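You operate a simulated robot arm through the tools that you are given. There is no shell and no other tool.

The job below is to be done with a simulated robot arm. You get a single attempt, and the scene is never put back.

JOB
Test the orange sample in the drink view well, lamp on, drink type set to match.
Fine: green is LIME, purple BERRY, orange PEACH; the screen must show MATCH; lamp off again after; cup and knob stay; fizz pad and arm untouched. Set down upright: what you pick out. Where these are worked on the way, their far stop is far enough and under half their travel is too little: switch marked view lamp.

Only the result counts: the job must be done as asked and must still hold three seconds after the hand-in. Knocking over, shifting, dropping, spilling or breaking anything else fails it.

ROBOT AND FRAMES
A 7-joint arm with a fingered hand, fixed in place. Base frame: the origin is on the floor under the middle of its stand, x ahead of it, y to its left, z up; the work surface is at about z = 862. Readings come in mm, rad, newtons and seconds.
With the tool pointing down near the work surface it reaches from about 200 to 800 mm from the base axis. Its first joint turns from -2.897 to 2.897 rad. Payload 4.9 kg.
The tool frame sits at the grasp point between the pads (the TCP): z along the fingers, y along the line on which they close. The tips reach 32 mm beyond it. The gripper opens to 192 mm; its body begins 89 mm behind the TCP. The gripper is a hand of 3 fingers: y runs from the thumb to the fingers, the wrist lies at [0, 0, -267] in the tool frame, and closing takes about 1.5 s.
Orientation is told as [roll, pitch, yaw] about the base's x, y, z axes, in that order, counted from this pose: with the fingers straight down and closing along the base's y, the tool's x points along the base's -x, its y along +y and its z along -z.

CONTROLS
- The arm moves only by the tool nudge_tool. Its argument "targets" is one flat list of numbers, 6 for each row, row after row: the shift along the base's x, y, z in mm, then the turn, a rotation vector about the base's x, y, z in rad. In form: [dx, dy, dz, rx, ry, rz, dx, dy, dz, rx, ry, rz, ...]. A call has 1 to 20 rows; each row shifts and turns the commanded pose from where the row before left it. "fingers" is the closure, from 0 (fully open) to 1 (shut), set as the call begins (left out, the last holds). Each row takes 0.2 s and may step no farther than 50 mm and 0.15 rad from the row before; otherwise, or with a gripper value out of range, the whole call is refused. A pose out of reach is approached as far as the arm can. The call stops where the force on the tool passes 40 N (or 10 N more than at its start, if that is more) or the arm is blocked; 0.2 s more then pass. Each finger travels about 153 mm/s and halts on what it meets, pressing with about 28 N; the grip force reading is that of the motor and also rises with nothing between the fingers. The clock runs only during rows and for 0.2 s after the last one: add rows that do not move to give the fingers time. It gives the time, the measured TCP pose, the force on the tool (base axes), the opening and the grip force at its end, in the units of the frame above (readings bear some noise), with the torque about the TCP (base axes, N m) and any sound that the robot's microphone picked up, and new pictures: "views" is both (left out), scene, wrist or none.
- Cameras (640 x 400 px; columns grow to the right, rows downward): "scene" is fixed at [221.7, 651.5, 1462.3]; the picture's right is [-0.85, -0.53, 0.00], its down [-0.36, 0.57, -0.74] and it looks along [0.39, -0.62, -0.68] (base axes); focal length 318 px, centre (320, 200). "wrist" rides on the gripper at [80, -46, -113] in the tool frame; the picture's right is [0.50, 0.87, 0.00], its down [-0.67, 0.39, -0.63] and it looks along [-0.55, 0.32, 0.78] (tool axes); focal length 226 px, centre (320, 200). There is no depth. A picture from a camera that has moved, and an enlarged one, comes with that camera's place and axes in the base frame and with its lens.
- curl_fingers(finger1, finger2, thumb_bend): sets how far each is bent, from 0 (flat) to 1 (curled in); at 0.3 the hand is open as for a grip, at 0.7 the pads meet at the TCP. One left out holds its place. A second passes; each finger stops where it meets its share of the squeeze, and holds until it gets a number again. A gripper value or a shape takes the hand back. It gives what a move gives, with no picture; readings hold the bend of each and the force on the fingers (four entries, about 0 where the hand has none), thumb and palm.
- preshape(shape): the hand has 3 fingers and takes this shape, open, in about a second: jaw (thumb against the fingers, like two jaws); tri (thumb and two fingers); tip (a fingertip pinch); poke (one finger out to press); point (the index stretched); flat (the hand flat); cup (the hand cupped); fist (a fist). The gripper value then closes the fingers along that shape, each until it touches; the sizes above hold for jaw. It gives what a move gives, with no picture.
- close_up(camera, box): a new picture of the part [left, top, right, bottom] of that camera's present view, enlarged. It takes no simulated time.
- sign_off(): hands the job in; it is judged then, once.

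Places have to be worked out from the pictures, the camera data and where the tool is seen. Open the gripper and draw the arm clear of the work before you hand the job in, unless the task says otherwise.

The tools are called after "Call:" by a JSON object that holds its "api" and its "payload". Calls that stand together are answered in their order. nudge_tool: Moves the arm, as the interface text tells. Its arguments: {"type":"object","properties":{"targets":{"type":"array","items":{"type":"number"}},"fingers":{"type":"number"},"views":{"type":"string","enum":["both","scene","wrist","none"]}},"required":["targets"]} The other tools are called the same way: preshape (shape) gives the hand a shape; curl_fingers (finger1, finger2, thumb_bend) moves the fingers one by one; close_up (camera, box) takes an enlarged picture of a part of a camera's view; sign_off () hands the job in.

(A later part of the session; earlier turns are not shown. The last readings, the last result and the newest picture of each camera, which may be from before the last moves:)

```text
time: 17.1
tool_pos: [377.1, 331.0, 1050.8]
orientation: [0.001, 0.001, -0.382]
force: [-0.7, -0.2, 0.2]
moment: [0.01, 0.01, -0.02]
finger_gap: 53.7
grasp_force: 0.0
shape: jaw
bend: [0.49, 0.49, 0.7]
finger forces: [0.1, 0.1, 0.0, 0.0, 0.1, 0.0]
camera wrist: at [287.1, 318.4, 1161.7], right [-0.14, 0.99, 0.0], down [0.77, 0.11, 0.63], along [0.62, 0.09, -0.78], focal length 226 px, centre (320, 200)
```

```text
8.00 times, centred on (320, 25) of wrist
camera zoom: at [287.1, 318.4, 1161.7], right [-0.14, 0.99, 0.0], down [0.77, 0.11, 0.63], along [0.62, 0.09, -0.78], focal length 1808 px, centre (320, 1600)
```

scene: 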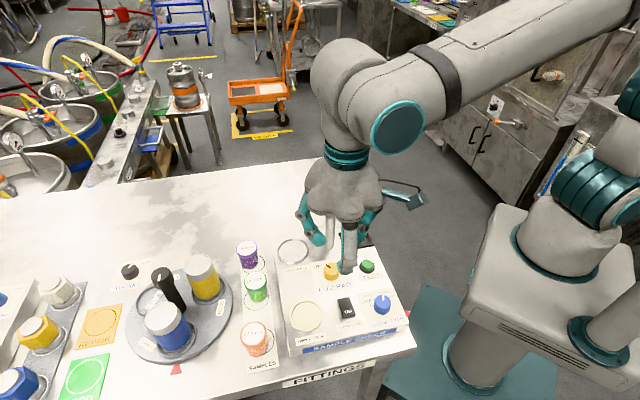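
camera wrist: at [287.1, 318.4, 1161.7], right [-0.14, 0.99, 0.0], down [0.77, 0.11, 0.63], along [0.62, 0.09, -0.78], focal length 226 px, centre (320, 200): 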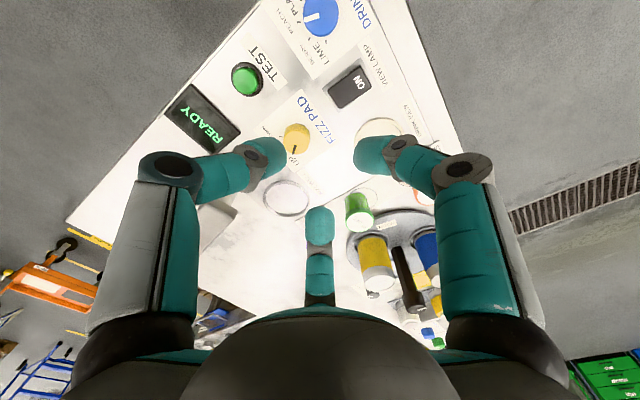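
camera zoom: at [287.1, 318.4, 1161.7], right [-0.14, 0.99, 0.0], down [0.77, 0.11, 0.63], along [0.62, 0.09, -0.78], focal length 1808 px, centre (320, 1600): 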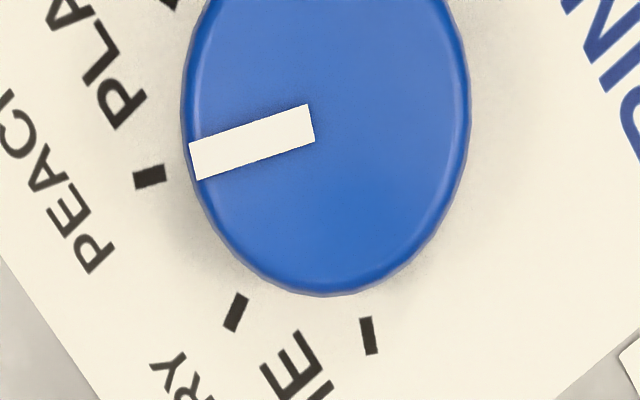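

From straight above, the pointer lines up with the PEACH tick, so the drink type is set. Next I fly to a hover above the orange sample at about (450, 500), turning to yaw ≈ +0.35.

Call:
{"api": "nudge_tool", "payload": {"targets": [14.4, 33.6, -10, 0, 0, 0.146, 14.4, 33.6, -10, 0, 0, 0.146, 14.4, 33.6, -10, 0, 0, 0.146, 14.4, 33.6, -10, 0, 0, 0.146, 14.4, 33.6, -10, 0, 0, 0.146, 0, 0, 0, 0, 0, 0], "fingers": 0.6, "views": "both"}}

Call:
{"api": "close_up", "payload": {"camera": "wrist", "box": [200, 50, 440, 200]}}

```text
time: 18.5
tool_pos: [448.3, 503.2, 997.3]
orientation: [0.001, 0.0, 0.353]
force: [0.2, -0.6, -0.3]
moment: [-0.01, 0.0, -0.04]
finger_gap: 76.5
grasp_force: 0.1
shape: jaw
bend: [0.42, 0.42, 0.7]
finger forces: [0.1, 0.1, 0.0, 0.1, 0.1, 0.1]
camera wrist: at [391.5, 432.0, 1108.8], right [-0.77, 0.64, 0.0], down [0.5, 0.6, 0.63], along [0.4, 0.48, -0.78], focal length 226 px, centre (320, 200)
```

scene: 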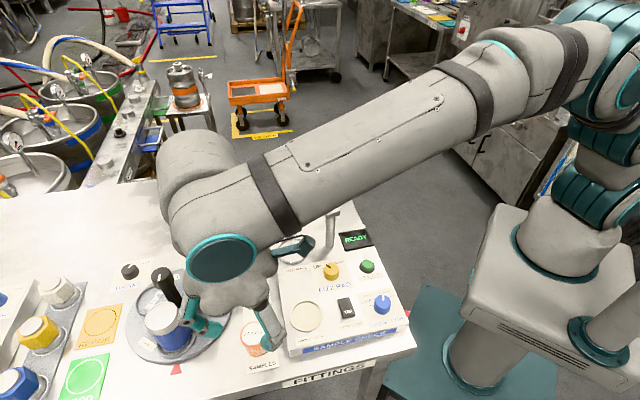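
wrist: 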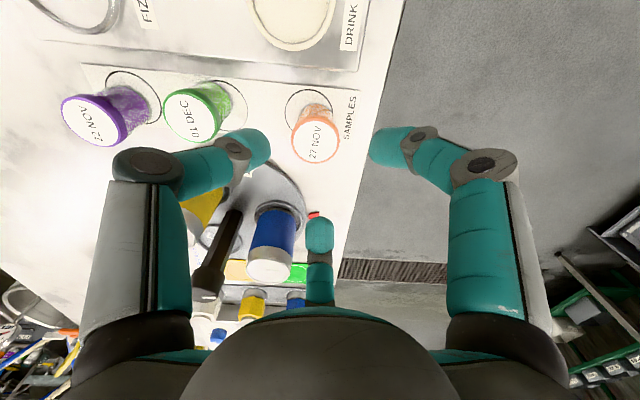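

```text
2.67 times, centred on (320, 125) of wrist
camera zoom: at [391.5, 432.0, 1108.8], right [-0.77, 0.64, 0.0], down [0.5, 0.6, 0.63], along [0.4, 0.48, -0.78], focal length 603 px, centre (320, 400)
```

zoom: 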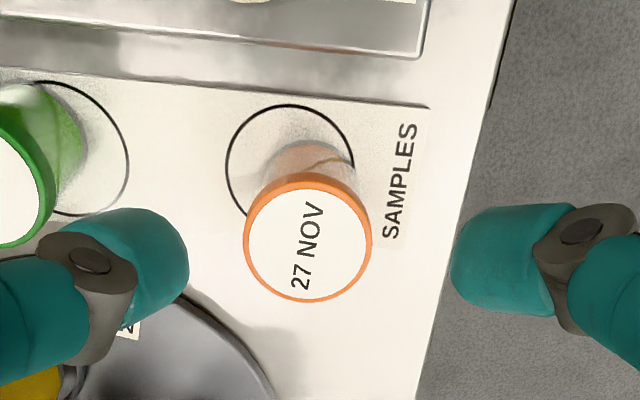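

The lid triangulates to (451, 496, 918), cup upright. I shift 6.5 mm in −y, narrow to ~65 mm and descend partway, checking clearances.

Call:
{"api": "nudge_tool", "payload": {"targets": [0, -6.5, 0, 0, 0, 0, 0, 0, 0, 0, 0, 0, 0, 0, -15, 0, 0, 0, 0, 0, -15, 0, 0, 0, 0, 0, -15, 0, 0, 0, 0, 0, -5, 0, 0, 0], "fingers": 0.66, "views": "both"}}

Call:
{"api": "close_up", "payload": {"camera": "wrist", "box": [200, 80, 440, 230]}}

Call:
{"api": "close_up", "payload": {"camera": "scene", "box": [170, 270, 330, 370]}}

```text
time: 19.9
tool_pos: [452.4, 495.3, 947.3]
orientation: [0.0, 0.0, 0.351]
force: [-1.4, -0.4, -0.4]
moment: [0.0, 0.0, 0.03]
finger_gap: 65.6
grasp_force: 0.1
shape: jaw
bend: [0.45, 0.45, 0.7]
finger forces: [0.0, 0.0, 0.1, 0.0, 0.0, 0.0]
camera wrist: at [393.0, 424.4, 1059.0], right [-0.77, 0.64, 0.0], down [0.5, 0.59, 0.63], along [0.41, 0.48, -0.78], focal length 226 px, centre (320, 200)
```

scene: 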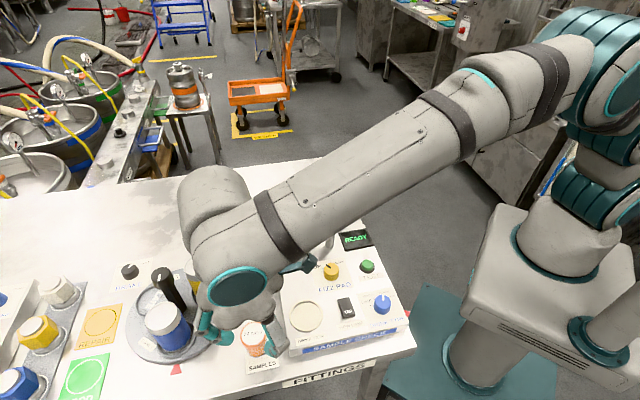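
wrist: 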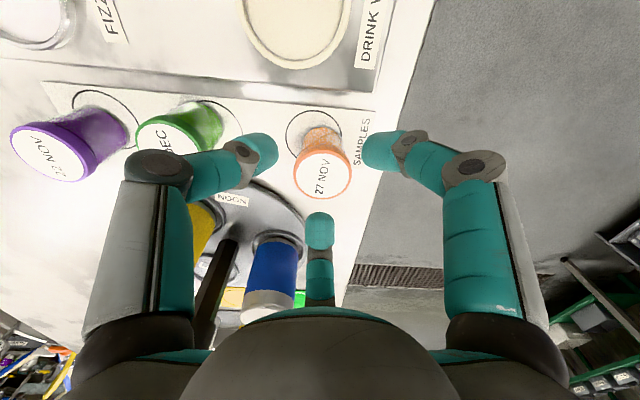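

```text
2.67 times, centred on (320, 155) of wrist
camera zoom: at [393.0, 424.4, 1059.0], right [-0.77, 0.64, 0.0], down [0.5, 0.59, 0.63], along [0.41, 0.48, -0.78], focal length 603 px, centre (320, 320)
```

zoom: 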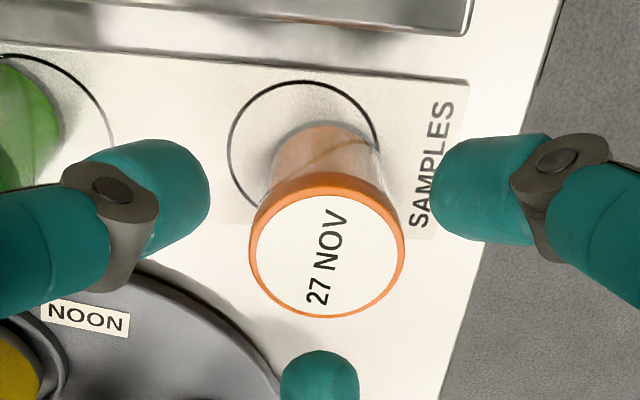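

```text
4.00 times, centred on (250, 320) of scene
camera zoom: at [221.7, 651.5, 1462.3], right [-0.85, -0.53, 0.0], down [-0.36, 0.57, -0.74], along [0.39, -0.62, -0.68], focal length 1272 px, centre (600, -280)
```

zoom: 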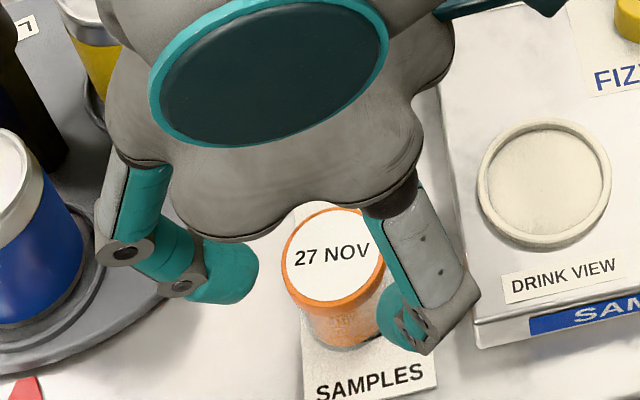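

The lid is centred within ~2 mm and clearances look fine. I correct by (−1.5, +1) and descend to z≈910, tips about 16 mm above the table.

Call:
{"api": "nudge_tool", "payload": {"targets": [-1.5, 1, -9, 0, 0, 0, 0, 0, -10, 0, 0, 0, 0, 0, -10, 0, 0, 0, 0, 0, -8, 0, 0, 0, 0, 0, 0, 0, 0, 0], "views": "both"}}

Call:
{"api": "close_up", "payload": {"camera": "wrist", "box": [200, 80, 440, 230]}}

Call:
{"api": "close_up", "payload": {"camera": "scene", "box": [170, 280, 330, 380]}}

```text
time: 21.1
tool_pos: [448.9, 496.0, 910.2]
orientation: [0.0, -0.001, 0.35]
force: [0.8, 0.1, 0.0]
moment: [-0.04, -0.03, 0.02]
finger_gap: 65.9
grasp_force: 0.1
shape: jaw
bend: [0.45, 0.45, 0.7]
finger forces: [0.0, 0.0, 0.1, 0.0, 0.1, 0.0]
camera wrist: at [390.5, 425.1, 1022.5], right [-0.77, 0.64, 0.0], down [0.5, 0.59, 0.63], along [0.41, 0.48, -0.78], focal length 226 px, centre (320, 200)
```

scene: 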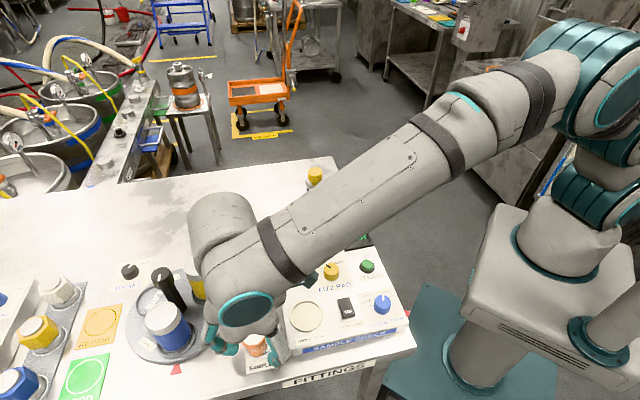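
wrist: 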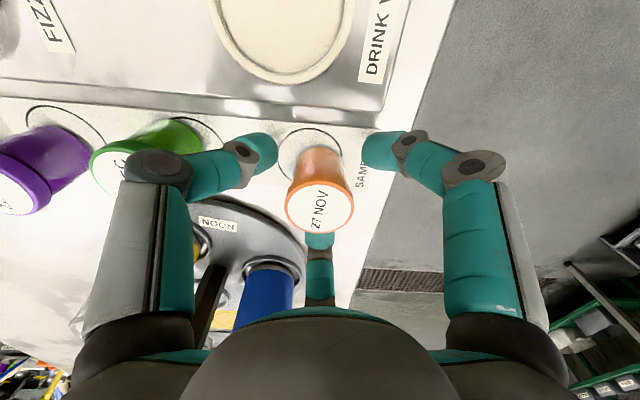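

```text
2.67 times, centred on (320, 155) of wrist
camera zoom: at [390.5, 425.1, 1022.5], right [-0.77, 0.64, 0.0], down [0.5, 0.59, 0.63], along [0.41, 0.48, -0.78], focal length 603 px, centre (320, 320)
```

zoom: 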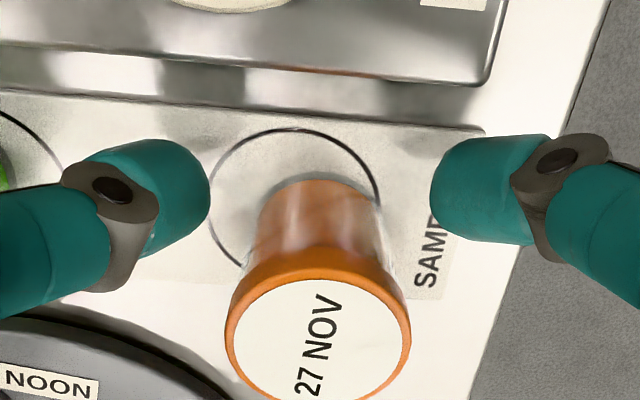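

```text
4.00 times, centred on (250, 330) of scene
camera zoom: at [221.7, 651.5, 1462.3], right [-0.85, -0.53, 0.0], down [-0.36, 0.57, -0.74], along [0.39, -0.62, -0.68], focal length 1272 px, centre (600, -320)
```

zoom: 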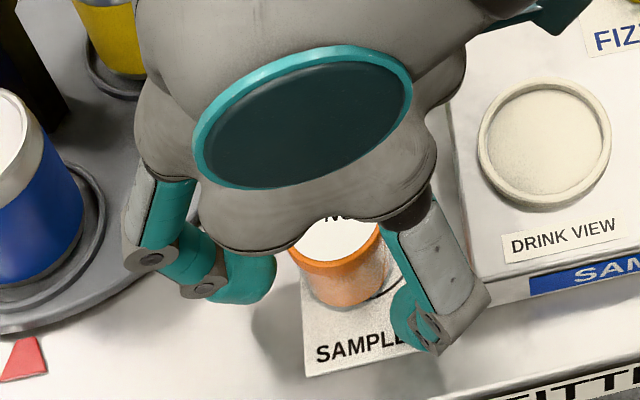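

The cup is centred between the fingers (lid at (449.6, 495.3)). I close on it.

Call:
{"api": "nudge_tool", "payload": {"targets": [0, 0, 0, 0, 0, 0, 0, 0, 0, 0, 0, 0, 0, 0, 0, 0, 0, 0, 0, 0, 0, 0, 0, 0, 0, 0, 0, 0, 0, 0], "fingers": 1.0, "views": "both"}}

Call:
{"api": "close_up", "payload": {"camera": "wrist", "box": [200, 80, 440, 230]}}

Call:
{"api": "close_up", "payload": {"camera": "scene", "box": [170, 280, 330, 380]}}

```text
time: 22.3
tool_pos: [448.3, 495.8, 910.8]
orientation: [0.0, 0.001, 0.351]
force: [0.6, 0.0, 0.3]
moment: [0.02, -0.01, -0.01]
finger_gap: 35.8
grasp_force: 27.7
shape: jaw
bend: [0.77, 0.78, 0.7]
finger forces: [24.3, 24.8, 0.0, 0.0, 24.8, 0.0]
camera wrist: at [390.5, 425.0, 1022.6], right [-0.77, 0.64, 0.0], down [0.5, 0.59, 0.63], along [0.41, 0.48, -0.78], focal length 226 px, centre (320, 200)
```

scene: 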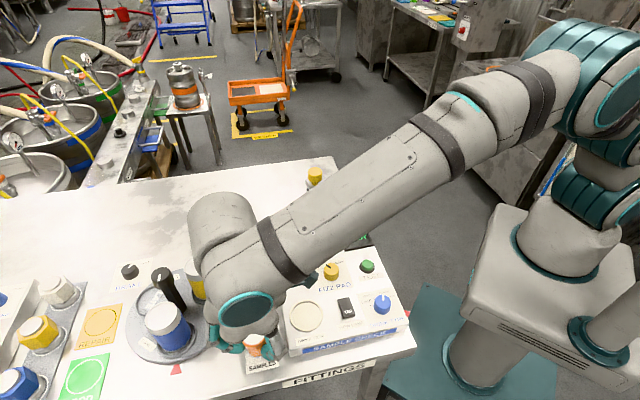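
wrist: 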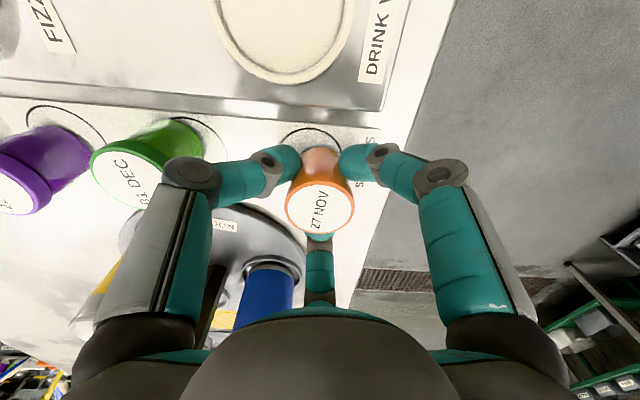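

```text
2.67 times, centred on (320, 155) of wrist
camera zoom: at [390.5, 425.0, 1022.6], right [-0.77, 0.64, 0.0], down [0.5, 0.59, 0.63], along [0.41, 0.48, -0.78], focal length 603 px, centre (320, 320)
```

zoom: 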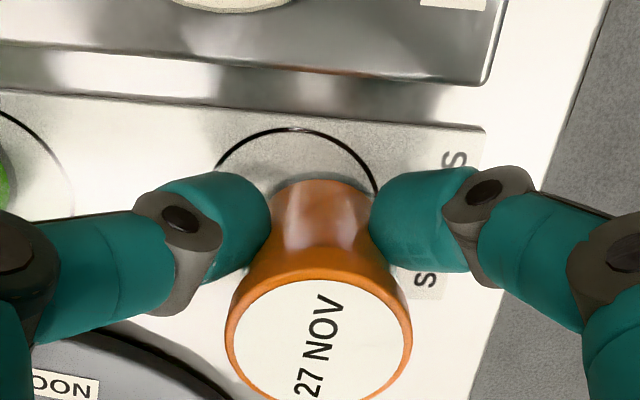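

```text
4.00 times, centred on (250, 330) of scene
camera zoom: at [221.7, 651.5, 1462.3], right [-0.85, -0.53, 0.0], down [-0.36, 0.57, -0.74], along [0.39, -0.62, -0.68], focal length 1272 px, centre (600, -320)
```

zoom: 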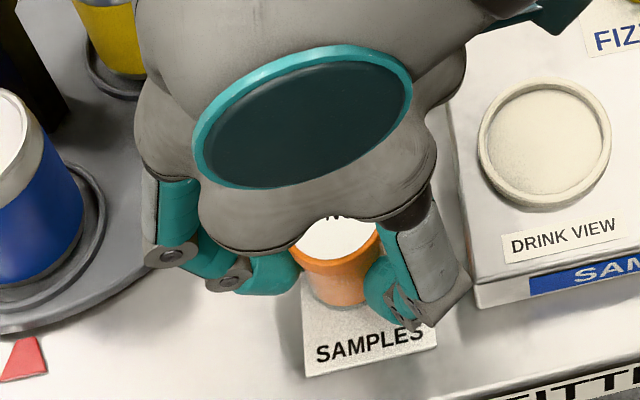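

Three fingers hold the cup at about 24 N each. I lift it straight up by 75 mm.

Call:
{"api": "nudge_tool", "payload": {"targets": [0, 0, 5, 0, 0, 0, 0, 0, 10, 0, 0, 0, 0, 0, 20, 0, 0, 0, 0, 0, 20, 0, 0, 0, 0, 0, 20, 0, 0, 0, 0, 0, 0, 0, 0, 0], "views": "both"}}

Call:
{"api": "close_up", "payload": {"camera": "wrist", "box": [190, 0, 430, 150]}}

Call:
{"api": "close_up", "payload": {"camera": "scene", "box": [170, 260, 330, 360]}}

```text
time: 23.7
tool_pos: [448.1, 495.8, 987.2]
orientation: [0.001, 0.001, 0.35]
force: [-0.4, 0.3, 0.0]
moment: [0.0, 0.01, 0.0]
finger_gap: 35.7
grasp_force: 28.2
shape: jaw
bend: [0.77, 0.78, 0.7]
finger forces: [24.4, 24.9, 0.0, 0.0, 24.8, 0.0]
camera wrist: at [389.3, 424.3, 1098.9], right [-0.77, 0.64, 0.0], down [0.5, 0.59, 0.63], along [0.41, 0.48, -0.78], focal length 226 px, centre (320, 200)
```

scene: 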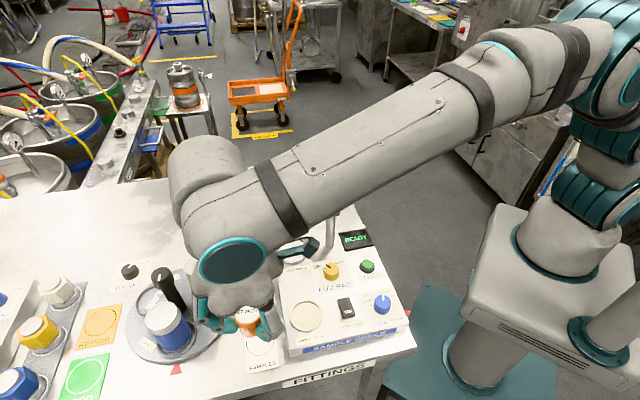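
wrist: 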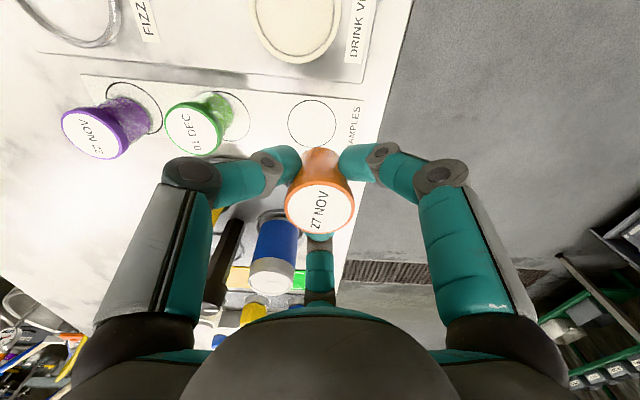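

```text
2.67 times, centred on (310, 75) of wrist
camera zoom: at [389.3, 424.3, 1098.9], right [-0.77, 0.64, 0.0], down [0.5, 0.59, 0.63], along [0.41, 0.48, -0.78], focal length 603 px, centre (347, 533)
```

zoom: 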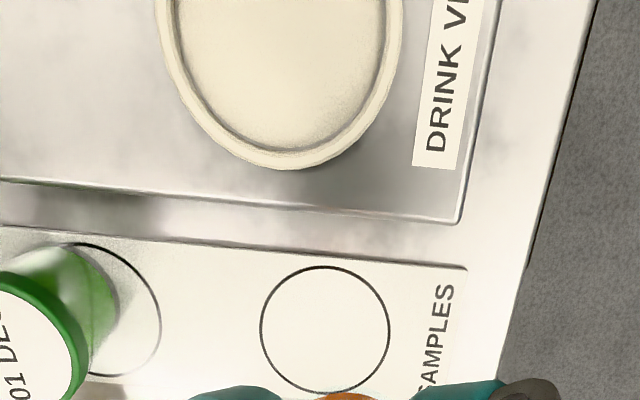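

```text
4.00 times, centred on (250, 310) of scene
camera zoom: at [221.7, 651.5, 1462.3], right [-0.85, -0.53, 0.0], down [-0.36, 0.57, -0.74], along [0.39, -0.62, -0.68], focal length 1272 px, centre (600, -240)
```

zoom: 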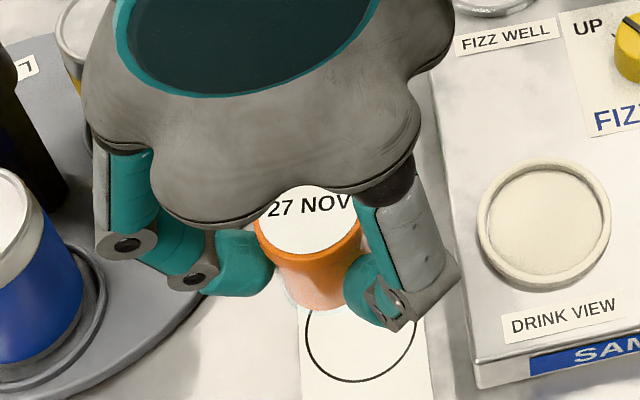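

The cup hangs level in the grip with its axis on the TCP. The well triangulates to (402.5, 412, ~887); I carry the cup over it at this height.

Call:
{"api": "nudge_tool", "payload": {"targets": [-11.5, -20.7, 0, 0, 0, 0, -11.5, -20.7, 0, 0, 0, 0, -11.5, -20.7, 0, 0, 0, 0, -11.5, -20.7, 0, 0, 0, 0, 0, 0, 0, 0, 0, 0], "views": "both"}}

Call:
{"api": "close_up", "payload": {"camera": "wrist", "box": [200, 80, 440, 230]}}

Call:
{"api": "close_up", "payload": {"camera": "scene", "box": [230, 250, 390, 350]}}

```text
time: 24.9
tool_pos: [403.2, 413.6, 984.0]
orientation: [0.001, 0.0, 0.351]
force: [0.9, 0.4, -0.2]
moment: [-0.01, 0.01, 0.02]
finger_gap: 35.7
grasp_force: 28.3
shape: jaw
bend: [0.77, 0.78, 0.7]
finger forces: [24.6, 25.1, 0.0, 0.0, 24.8, 0.1]
camera wrist: at [345.4, 342.2, 1096.3], right [-0.77, 0.64, 0.0], down [0.5, 0.59, 0.63], along [0.41, 0.48, -0.78], focal length 226 px, centre (320, 200)
```

scene: 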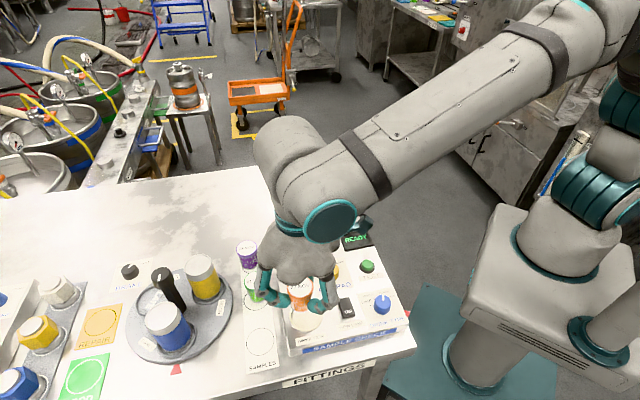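
wrist: 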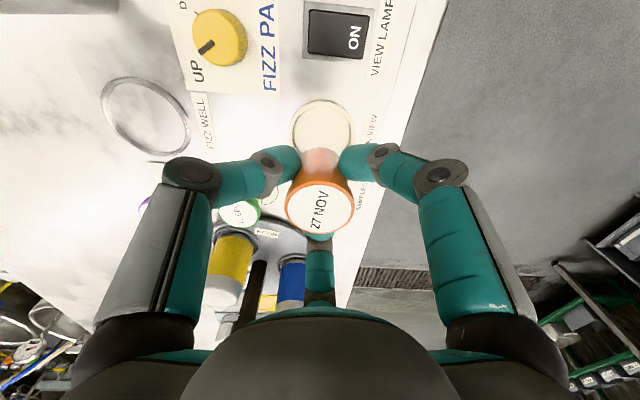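

```text
2.67 times, centred on (320, 155) of wrist
camera zoom: at [345.4, 342.2, 1096.3], right [-0.77, 0.64, 0.0], down [0.5, 0.59, 0.63], along [0.41, 0.48, -0.78], focal length 603 px, centre (320, 320)
```

zoom: 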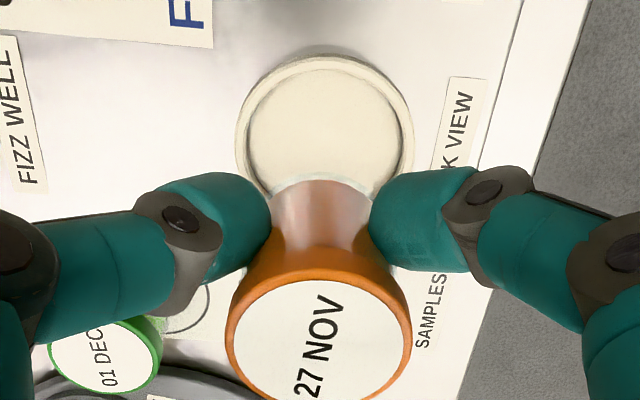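

```text
4.00 times, centred on (310, 300) of scene
camera zoom: at [221.7, 651.5, 1462.3], right [-0.85, -0.53, 0.0], down [-0.36, 0.57, -0.74], along [0.39, -0.62, -0.68], focal length 1272 px, centre (360, -200)
```

zoom: 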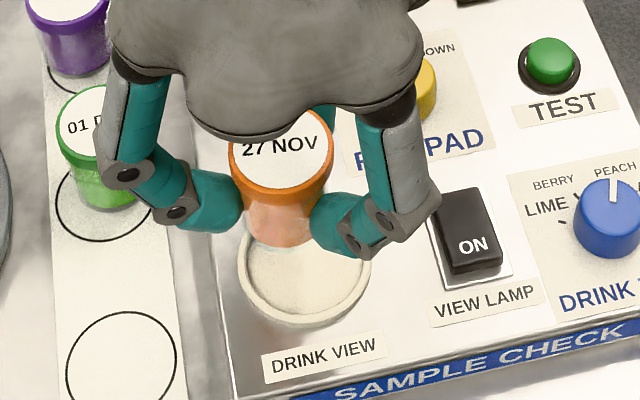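

The cup is roughly above the ring, though the views suggest it is a few mm off toward +x/+y. I enlarge both views to measure the offset.

Call:
{"api": "close_up", "payload": {"camera": "scene", "box": [280, 270, 344, 334]}}

Call:
{"api": "close_up", "payload": {"camera": "wrist", "box": [260, 80, 380, 240]}}

```text
6.25 times, centred on (312, 302) of scene
camera zoom: at [221.7, 651.5, 1462.3], right [-0.85, -0.53, 0.0], down [-0.36, 0.57, -0.74], along [0.39, -0.62, -0.68], focal length 1987 px, centre (370, -438)
```

zoom: 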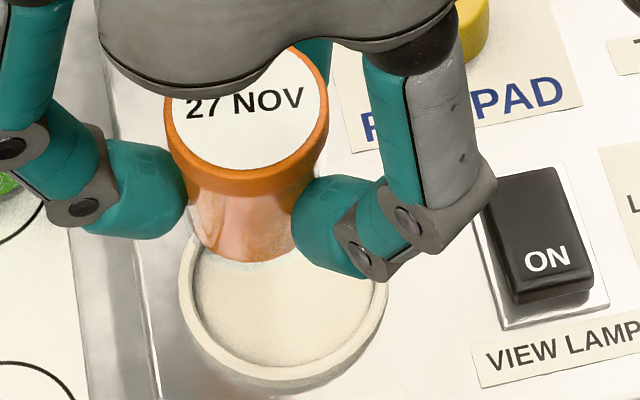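

```text
2.50 times, centred on (320, 160) of wrist
camera zoom: at [345.4, 342.2, 1096.3], right [-0.77, 0.64, 0.0], down [0.5, 0.59, 0.63], along [0.41, 0.48, -0.78], focal length 565 px, centre (320, 300)
```

zoom: 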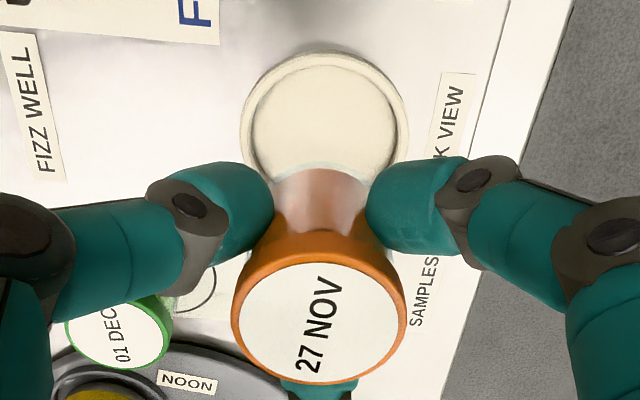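

Estimates of the remaining offset range from 2 to 7 mm toward −x/−y. I take a compromise shift and lower the cup to just above the ring, where parallax nearly vanishes.

Call:
{"api": "nudge_tool", "payload": {"targets": [-3.5, -1.8, 0, 0, 0, 0, 0, 0, -12, 0, 0, 0, 0, 0, -12, 0, 0, 0, 0, 0, -9, 0, 0, 0, 0, 0, 0, 0, 0, 0], "views": "both"}}

Call:
{"api": "close_up", "payload": {"camera": "scene", "box": [280, 270, 344, 334]}}

Call:
{"api": "close_up", "payload": {"camera": "wrist", "box": [260, 80, 380, 240]}}

```text
time: 26.1
tool_pos: [399.7, 410.8, 952.5]
orientation: [0.002, 0.002, 0.349]
force: [-0.2, 0.3, -0.2]
moment: [0.01, 0.01, -0.01]
finger_gap: 35.9
grasp_force: 27.6
shape: jaw
bend: [0.77, 0.78, 0.7]
finger forces: [24.5, 25.1, 0.0, 0.1, 24.8, 0.0]
camera wrist: at [341.2, 339.2, 1064.4], right [-0.77, 0.64, 0.0], down [0.5, 0.59, 0.63], along [0.41, 0.48, -0.78], focal length 226 px, centre (320, 200)
```

scene: 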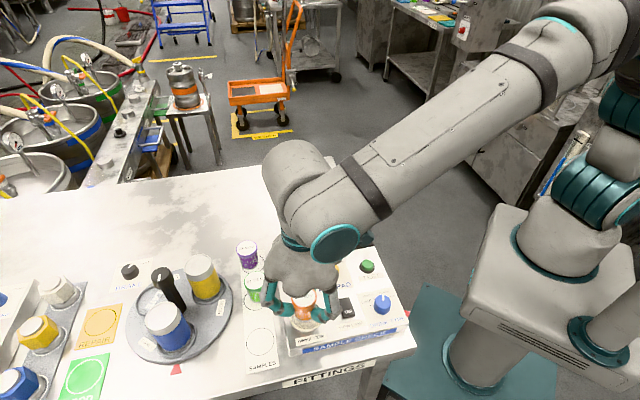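
wrist: 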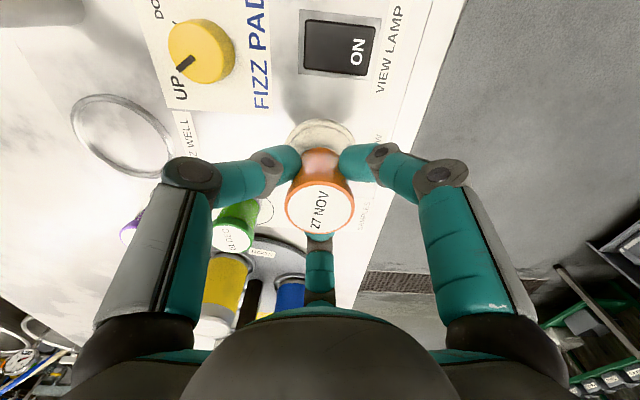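

```text
6.25 times, centred on (312, 302) of scene
camera zoom: at [221.7, 651.5, 1462.3], right [-0.85, -0.53, 0.0], down [-0.36, 0.57, -0.74], along [0.39, -0.62, -0.68], focal length 1987 px, centre (370, -438)
```

zoom: 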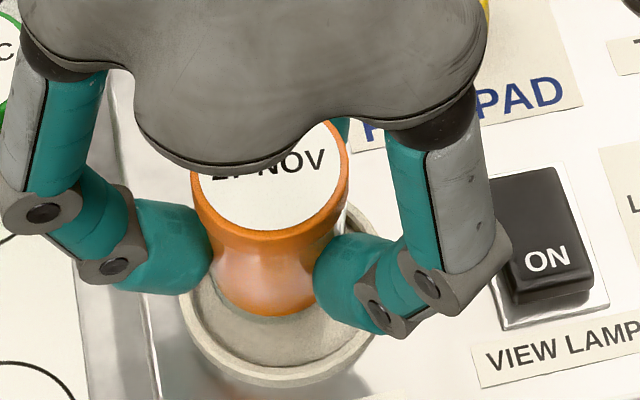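

```text
2.50 times, centred on (320, 160) of wrist
camera zoom: at [341.2, 339.2, 1064.4], right [-0.77, 0.64, 0.0], down [0.5, 0.59, 0.63], along [0.41, 0.48, -0.78], focal length 565 px, centre (320, 300)
```

zoom: 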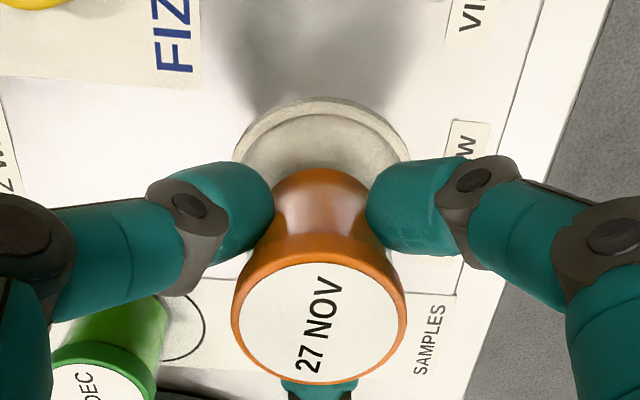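

Close up, the lid is within ~2 mm of the ring centre in both views and the base has ample room. I nudge slightly and lower in small steps, watching force.

Call:
{"api": "nudge_tool", "payload": {"targets": [-0.8, -0.3, -4, 0, 0, 0, 0, 0, -4, 0, 0, 0, 0, 0, -2, 0, 0, 0], "views": "scene"}}

Call:
{"api": "close_up", "payload": {"camera": "scene", "box": [280, 270, 344, 334]}}

```text
time: 26.9
tool_pos: [399.4, 410.8, 942.9]
orientation: [0.0, -0.001, 0.351]
force: [-0.2, -0.3, -0.8]
moment: [-0.02, -0.02, 0.0]
finger_gap: 36.1
grasp_force: 28.6
shape: jaw
bend: [0.77, 0.78, 0.7]
finger forces: [24.5, 25.1, 0.0, 0.1, 24.8, 0.0]
```

scene: 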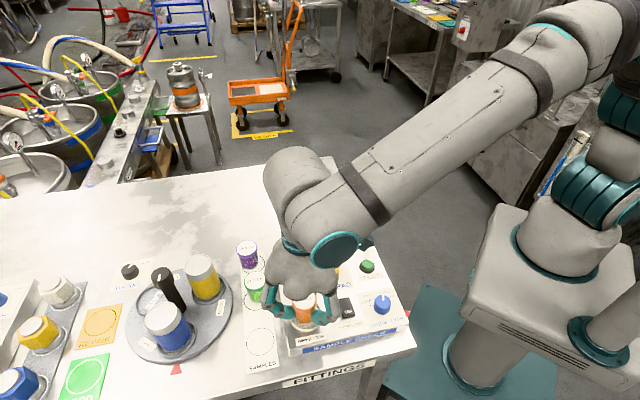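

```text
6.25 times, centred on (312, 302) of scene
camera zoom: at [221.7, 651.5, 1462.3], right [-0.85, -0.53, 0.0], down [-0.36, 0.57, -0.74], along [0.39, -0.62, -0.68], focal length 1987 px, centre (370, -438)
```

zoom: 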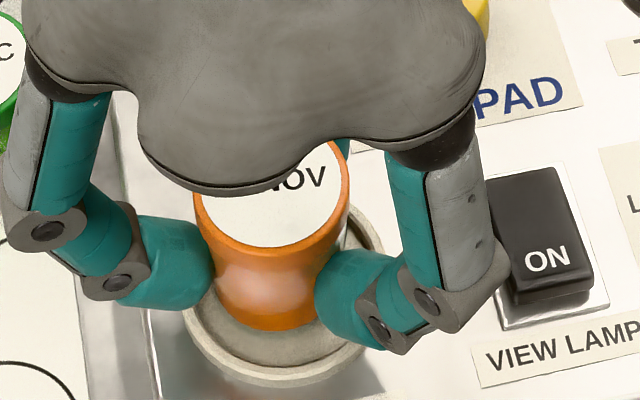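

Still no contact, base about 5 mm above the floor of the ring. I go on down in 1.5–2 mm steps.

Call:
{"api": "nudge_tool", "payload": {"targets": [0, 0, -1.5, 0, 0, 0, 0, 0, -1.5, 0, 0, 0], "views": "none"}}

Call:
{"api": "nudge_tool", "payload": {"targets": [0, 0, -1, 0, 0, 0, 0, 0, 0, 0, 0, 0], "views": "none"}}

```text
time: 27.5
tool_pos: [398.8, 410.5, 939.8]
orientation: [-0.001, 0.001, 0.351]
force: [-0.9, 0.1, -0.5]
moment: [-0.02, 0.02, -0.05]
finger_gap: 35.7
grasp_force: 28.0
shape: jaw
bend: [0.77, 0.78, 0.7]
finger forces: [24.5, 25.2, 0.0, 0.0, 24.8, 0.1]
```

```text
time: 28.1
tool_pos: [399.1, 410.8, 938.3]
orientation: [0.0, -0.001, 0.352]
force: [0.1, -0.8, 0.7]
moment: [0.02, 0.0, 0.04]
finger_gap: 35.7
grasp_force: 28.2
shape: jaw
bend: [0.77, 0.78, 0.7]
finger forces: [24.5, 25.2, 0.0, 0.0, 24.8, 0.0]
```

No contact force yet at z≈938.5; I keep stepping down 1 mm at a time.

Call:
{"api": "nudge_tool", "payload": {"targets": [0, 0, -1, 0, 0, 0, 0, 0, 0, 0, 0, 0], "views": "none"}}

Call:
{"api": "nudge_tool", "payload": {"targets": [0, 0, -1, 0, 0, 0, 0, 0, 0, 0, 0, 0], "views": "scene"}}

Call:
{"api": "close_up", "payload": {"camera": "scene", "box": [280, 270, 344, 334]}}

```text
time: 28.7
tool_pos: [399.4, 410.8, 938.7]
orientation: [0.002, 0.0, 0.35]
force: [0.2, 0.0, -0.2]
moment: [0.02, 0.0, -0.02]
finger_gap: 35.6
grasp_force: 28.3
shape: jaw
bend: [0.77, 0.78, 0.7]
finger forces: [24.6, 25.1, 0.0, 0.0, 24.8, 0.0]
```

```text
time: 29.3
tool_pos: [399.1, 410.5, 937.6]
orientation: [-0.002, 0.001, 0.351]
force: [0.2, -0.4, -0.9]
moment: [0.03, 0.02, -0.04]
finger_gap: 36.1
grasp_force: 27.8
shape: jaw
bend: [0.77, 0.78, 0.7]
finger forces: [24.5, 25.2, 0.1, 0.0, 24.8, 0.0]
```

scene: 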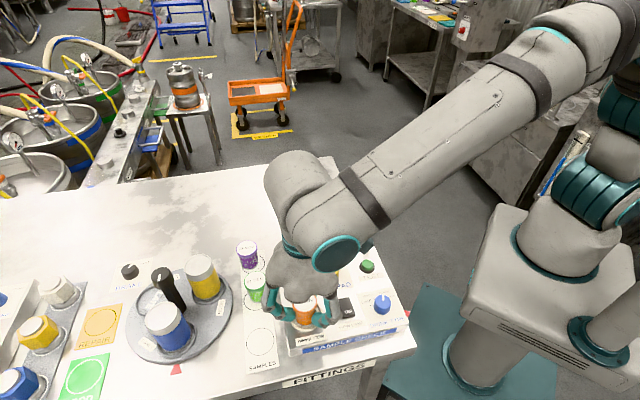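

```text
6.25 times, centred on (312, 302) of scene
camera zoom: at [221.7, 651.5, 1462.3], right [-0.85, -0.53, 0.0], down [-0.36, 0.57, -0.74], along [0.39, -0.62, -0.68], focal length 1987 px, centre (370, -438)
```

zoom: 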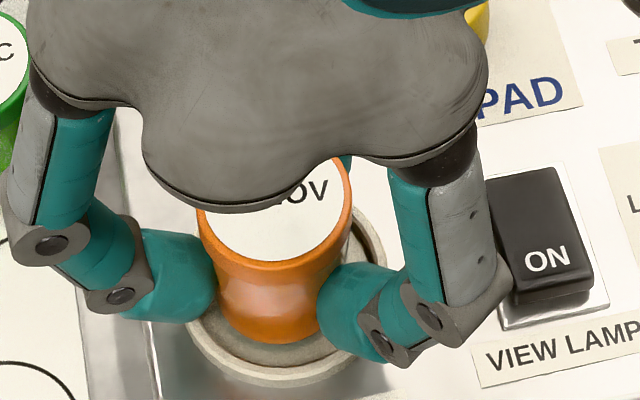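

Still free; the base sits well within the ring. I continue 1 mm steps.

Call:
{"api": "nudge_tool", "payload": {"targets": [0, 0, -1, 0, 0, 0, 0, 0, 0, 0, 0, 0], "views": "none"}}

Call:
{"api": "nudge_tool", "payload": {"targets": [0, 0, -1, 0, 0, 0, 0, 0, 0, 0, 0, 0], "views": "none"}}

```text
time: 29.9
tool_pos: [398.6, 411.4, 938.2]
orientation: [0.0, -0.001, 0.352]
force: [0.4, 0.5, -0.2]
moment: [-0.01, 0.01, -0.04]
finger_gap: 35.7
grasp_force: 28.1
shape: jaw
bend: [0.77, 0.78, 0.7]
finger forces: [24.4, 25.1, 0.1, 0.0, 24.9, 0.1]
```

```text
time: 30.5
tool_pos: [399.5, 410.4, 934.9]
orientation: [0.0, -0.001, 0.35]
force: [-0.8, 1.3, 2.9]
moment: [-0.01, 0.02, 0.01]
finger_gap: 35.9
grasp_force: 27.9
shape: jaw
bend: [0.77, 0.78, 0.7]
finger forces: [24.9, 25.7, 0.0, 0.0, 25.1, 0.1]
```

A first upward force (2.9 N) appeared at z≈935.5; I go 0.7 mm further to confirm contact.

Call:
{"api": "nudge_tool", "payload": {"targets": [0, 0, -0.7, 0, 0, 0, 0, 0, 0, 0, 0, 0], "views": "both"}}

Call:
{"api": "close_up", "payload": {"camera": "scene", "box": [280, 270, 344, 334]}}

Call:
{"api": "close_up", "payload": {"camera": "wrist", "box": [260, 80, 380, 240]}}

```text
time: 31.1
tool_pos: [398.0, 410.4, 935.2]
orientation: [-0.001, -0.001, 0.351]
force: [1.5, 0.3, 7.6]
moment: [-0.04, -0.1, 0.0]
finger_gap: 36.1
grasp_force: 28.4
shape: jaw
bend: [0.77, 0.78, 0.69]
finger forces: [25.2, 26.3, 0.0, 0.0, 26.6, 0.1]
camera wrist: at [340.3, 339.5, 1047.5], right [-0.77, 0.64, 0.0], down [0.5, 0.59, 0.63], along [0.41, 0.49, -0.77], focal length 226 px, centre (320, 200)
```

scene: 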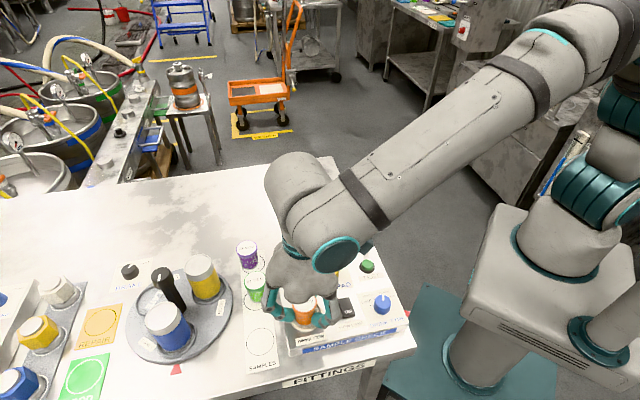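
wrist: 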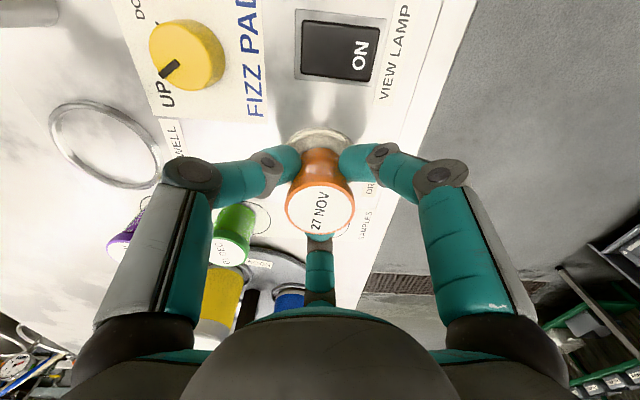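

```text
6.25 times, centred on (312, 302) of scene
camera zoom: at [221.7, 651.5, 1462.3], right [-0.85, -0.53, 0.0], down [-0.36, 0.57, -0.74], along [0.39, -0.62, -0.68], focal length 1987 px, centre (370, -438)
```

zoom: 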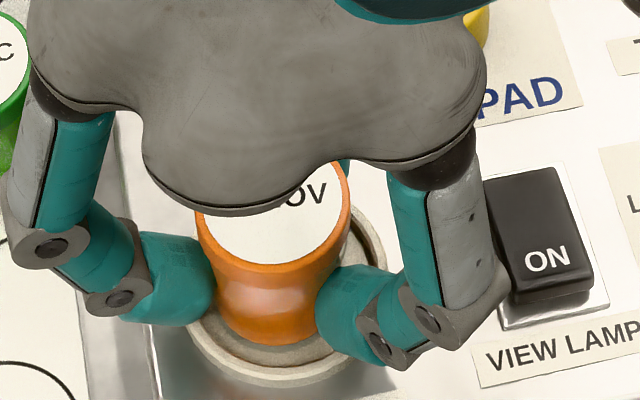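

```text
2.50 times, centred on (320, 160) of wrist
camera zoom: at [340.3, 339.5, 1047.5], right [-0.77, 0.64, 0.0], down [0.5, 0.59, 0.63], along [0.41, 0.49, -0.77], focal length 565 px, centre (320, 300)
```

zoom: 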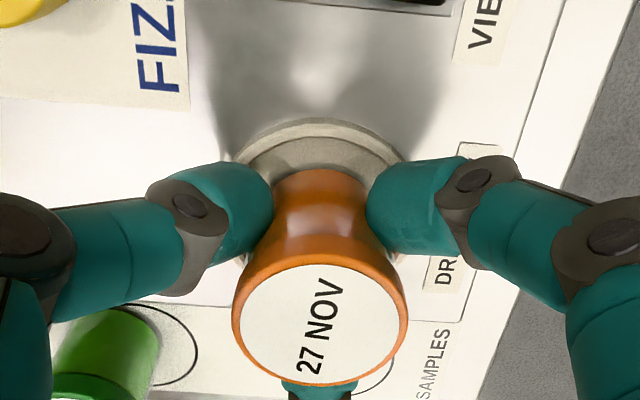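

Contact is confirmed (7.6 N), with the cup base inside the ring and lid centred within ~1 mm. I ease 0.5 mm, then open the fingers to ~70 mm.

Call:
{"api": "nudge_tool", "payload": {"targets": [0, 0, 0.5, 0, 0, 0, 0, 0, 0, 0, 0, 0], "views": "none"}}

Call:
{"api": "nudge_tool", "payload": {"targets": [0, 0, 0, 0, 0, 0, 0, 0, 0, 0, 0, 0, 0, 0, 0, 0, 0, 0, 0, 0, 0, 0, 0, 0], "fingers": 0.64, "views": "both"}}

Call:
{"api": "close_up", "payload": {"camera": "scene", "box": [280, 270, 344, 334]}}

Call:
{"api": "close_up", "payload": {"camera": "wrist", "box": [260, 80, 380, 240]}}

```text
time: 31.7
tool_pos: [397.6, 411.5, 935.2]
orientation: [0.001, -0.003, 0.351]
force: [3.1, 0.8, 9.6]
moment: [-0.02, -0.14, 0.04]
finger_gap: 36.1
grasp_force: 27.5
shape: jaw
bend: [0.77, 0.78, 0.69]
finger forces: [24.9, 27.3, 0.0, 0.0, 26.4, 0.0]
```

```text
time: 32.7
tool_pos: [398.4, 410.2, 933.1]
orientation: [-0.001, -0.001, 0.352]
force: [-0.1, -0.4, 0.0]
moment: [0.01, 0.02, 0.03]
finger_gap: 68.6
grasp_force: 0.1
shape: jaw
bend: [0.44, 0.44, 0.7]
finger forces: [0.0, 0.0, 0.0, 0.1, 0.0, 0.0]
camera wrist: at [339.7, 339.1, 1046.9], right [-0.77, 0.64, 0.0], down [0.5, 0.59, 0.63], along [0.41, 0.48, -0.78], focal length 226 px, centre (320, 200)
```

scene: 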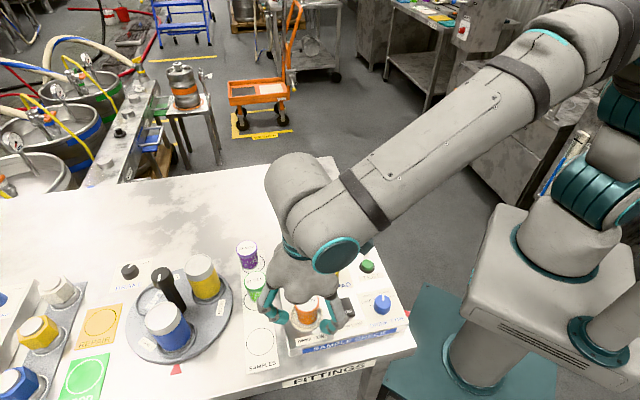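
wrist: 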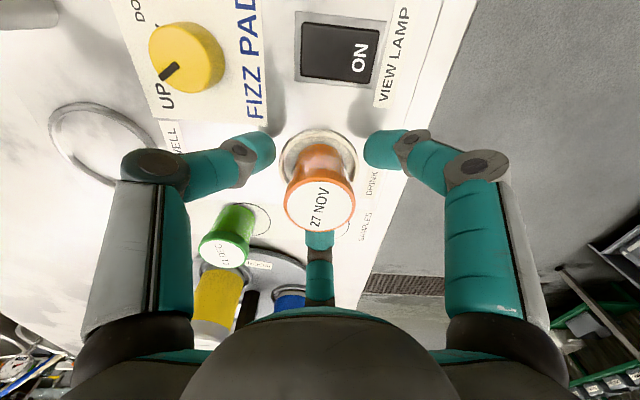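

```text
6.25 times, centred on (312, 302) of scene
camera zoom: at [221.7, 651.5, 1462.3], right [-0.85, -0.53, 0.0], down [-0.36, 0.57, -0.74], along [0.39, -0.62, -0.68], focal length 1987 px, centre (370, -438)
```

zoom: 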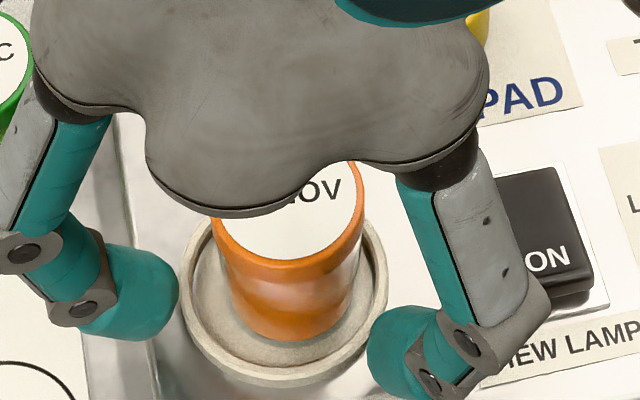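

```text
2.50 times, centred on (320, 160) of wrist
camera zoom: at [339.7, 339.1, 1046.9], right [-0.77, 0.64, 0.0], down [0.5, 0.59, 0.63], along [0.41, 0.48, -0.78], focal length 565 px, centre (320, 300)
```

zoom: 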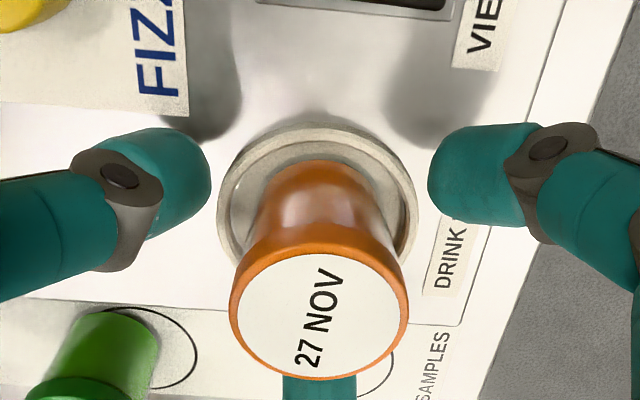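

The cup stands upright inside the ring. I rise straight up to clear it.

Call:
{"api": "nudge_tool", "payload": {"targets": [0, 0, 15, 0, 0, 0, 0, 0, 25, 0, 0, 0, 0, 0, 30, 0, 0, 0, 0, 0, 30, 0, 0, 0, 0, 0, 20, 0, 0, 0, 0, 0, 0, 0, 0, 0], "views": "both"}}

Call:
{"api": "close_up", "payload": {"camera": "scene", "box": [270, 250, 430, 350]}}

Call:
{"api": "close_up", "payload": {"camera": "wrist", "box": [220, 0, 420, 160]}}

```text
time: 34.1
tool_pos: [399.1, 409.3, 1054.5]
orientation: [-0.001, 0.001, 0.35]
force: [-1.2, -0.5, 0.1]
moment: [0.02, -0.01, 0.04]
finger_gap: 69.1
grasp_force: 0.1
shape: jaw
bend: [0.44, 0.44, 0.7]
finger forces: [0.0, 0.0, 0.0, 0.0, 0.1, 0.0]
camera wrist: at [340.1, 337.7, 1166.5], right [-0.77, 0.64, 0.0], down [0.5, 0.59, 0.63], along [0.41, 0.48, -0.78], focal length 226 px, centre (320, 200)
```

scene: 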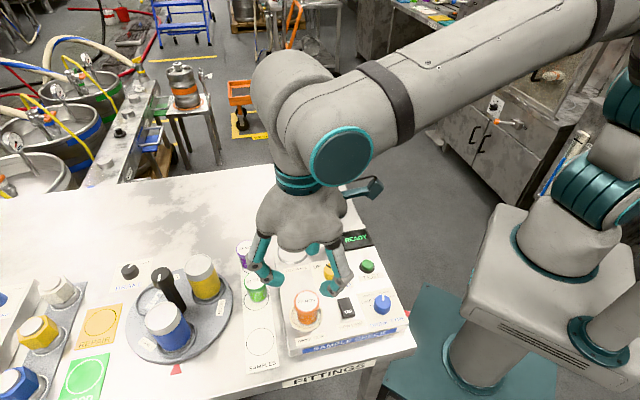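
wrist: 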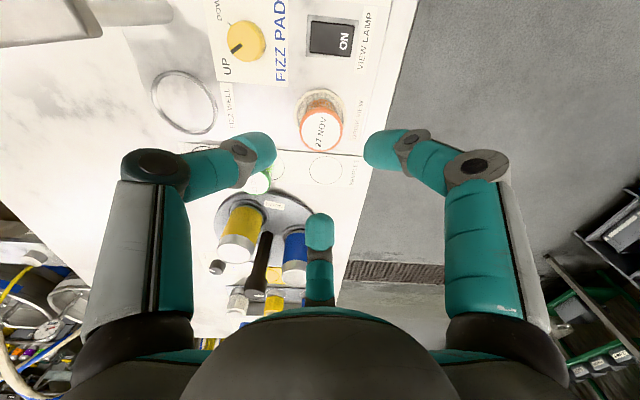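

```text
4.00 times, centred on (350, 300) of scene
camera zoom: at [221.7, 651.5, 1462.3], right [-0.85, -0.53, 0.0], down [-0.36, 0.57, -0.74], along [0.39, -0.62, -0.68], focal length 1272 px, centre (200, -200)
```

zoom: 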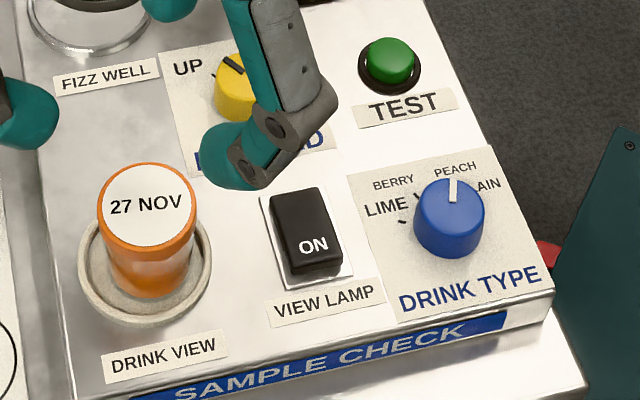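

```text
2.50 times, centred on (320, 80) of wrist
camera zoom: at [340.1, 337.7, 1166.5], right [-0.77, 0.64, 0.0], down [0.5, 0.59, 0.63], along [0.41, 0.48, -0.78], focal length 565 px, centre (320, 500)
```

zoom: 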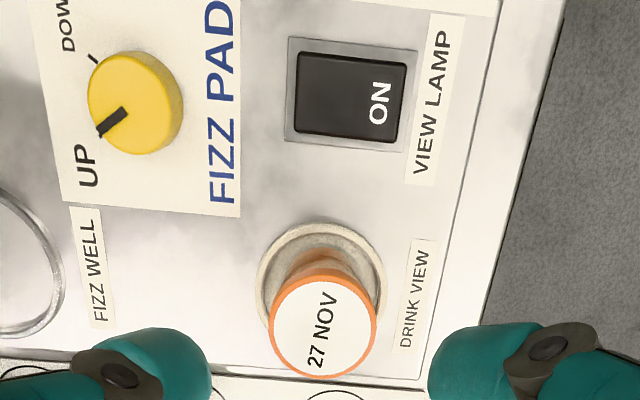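

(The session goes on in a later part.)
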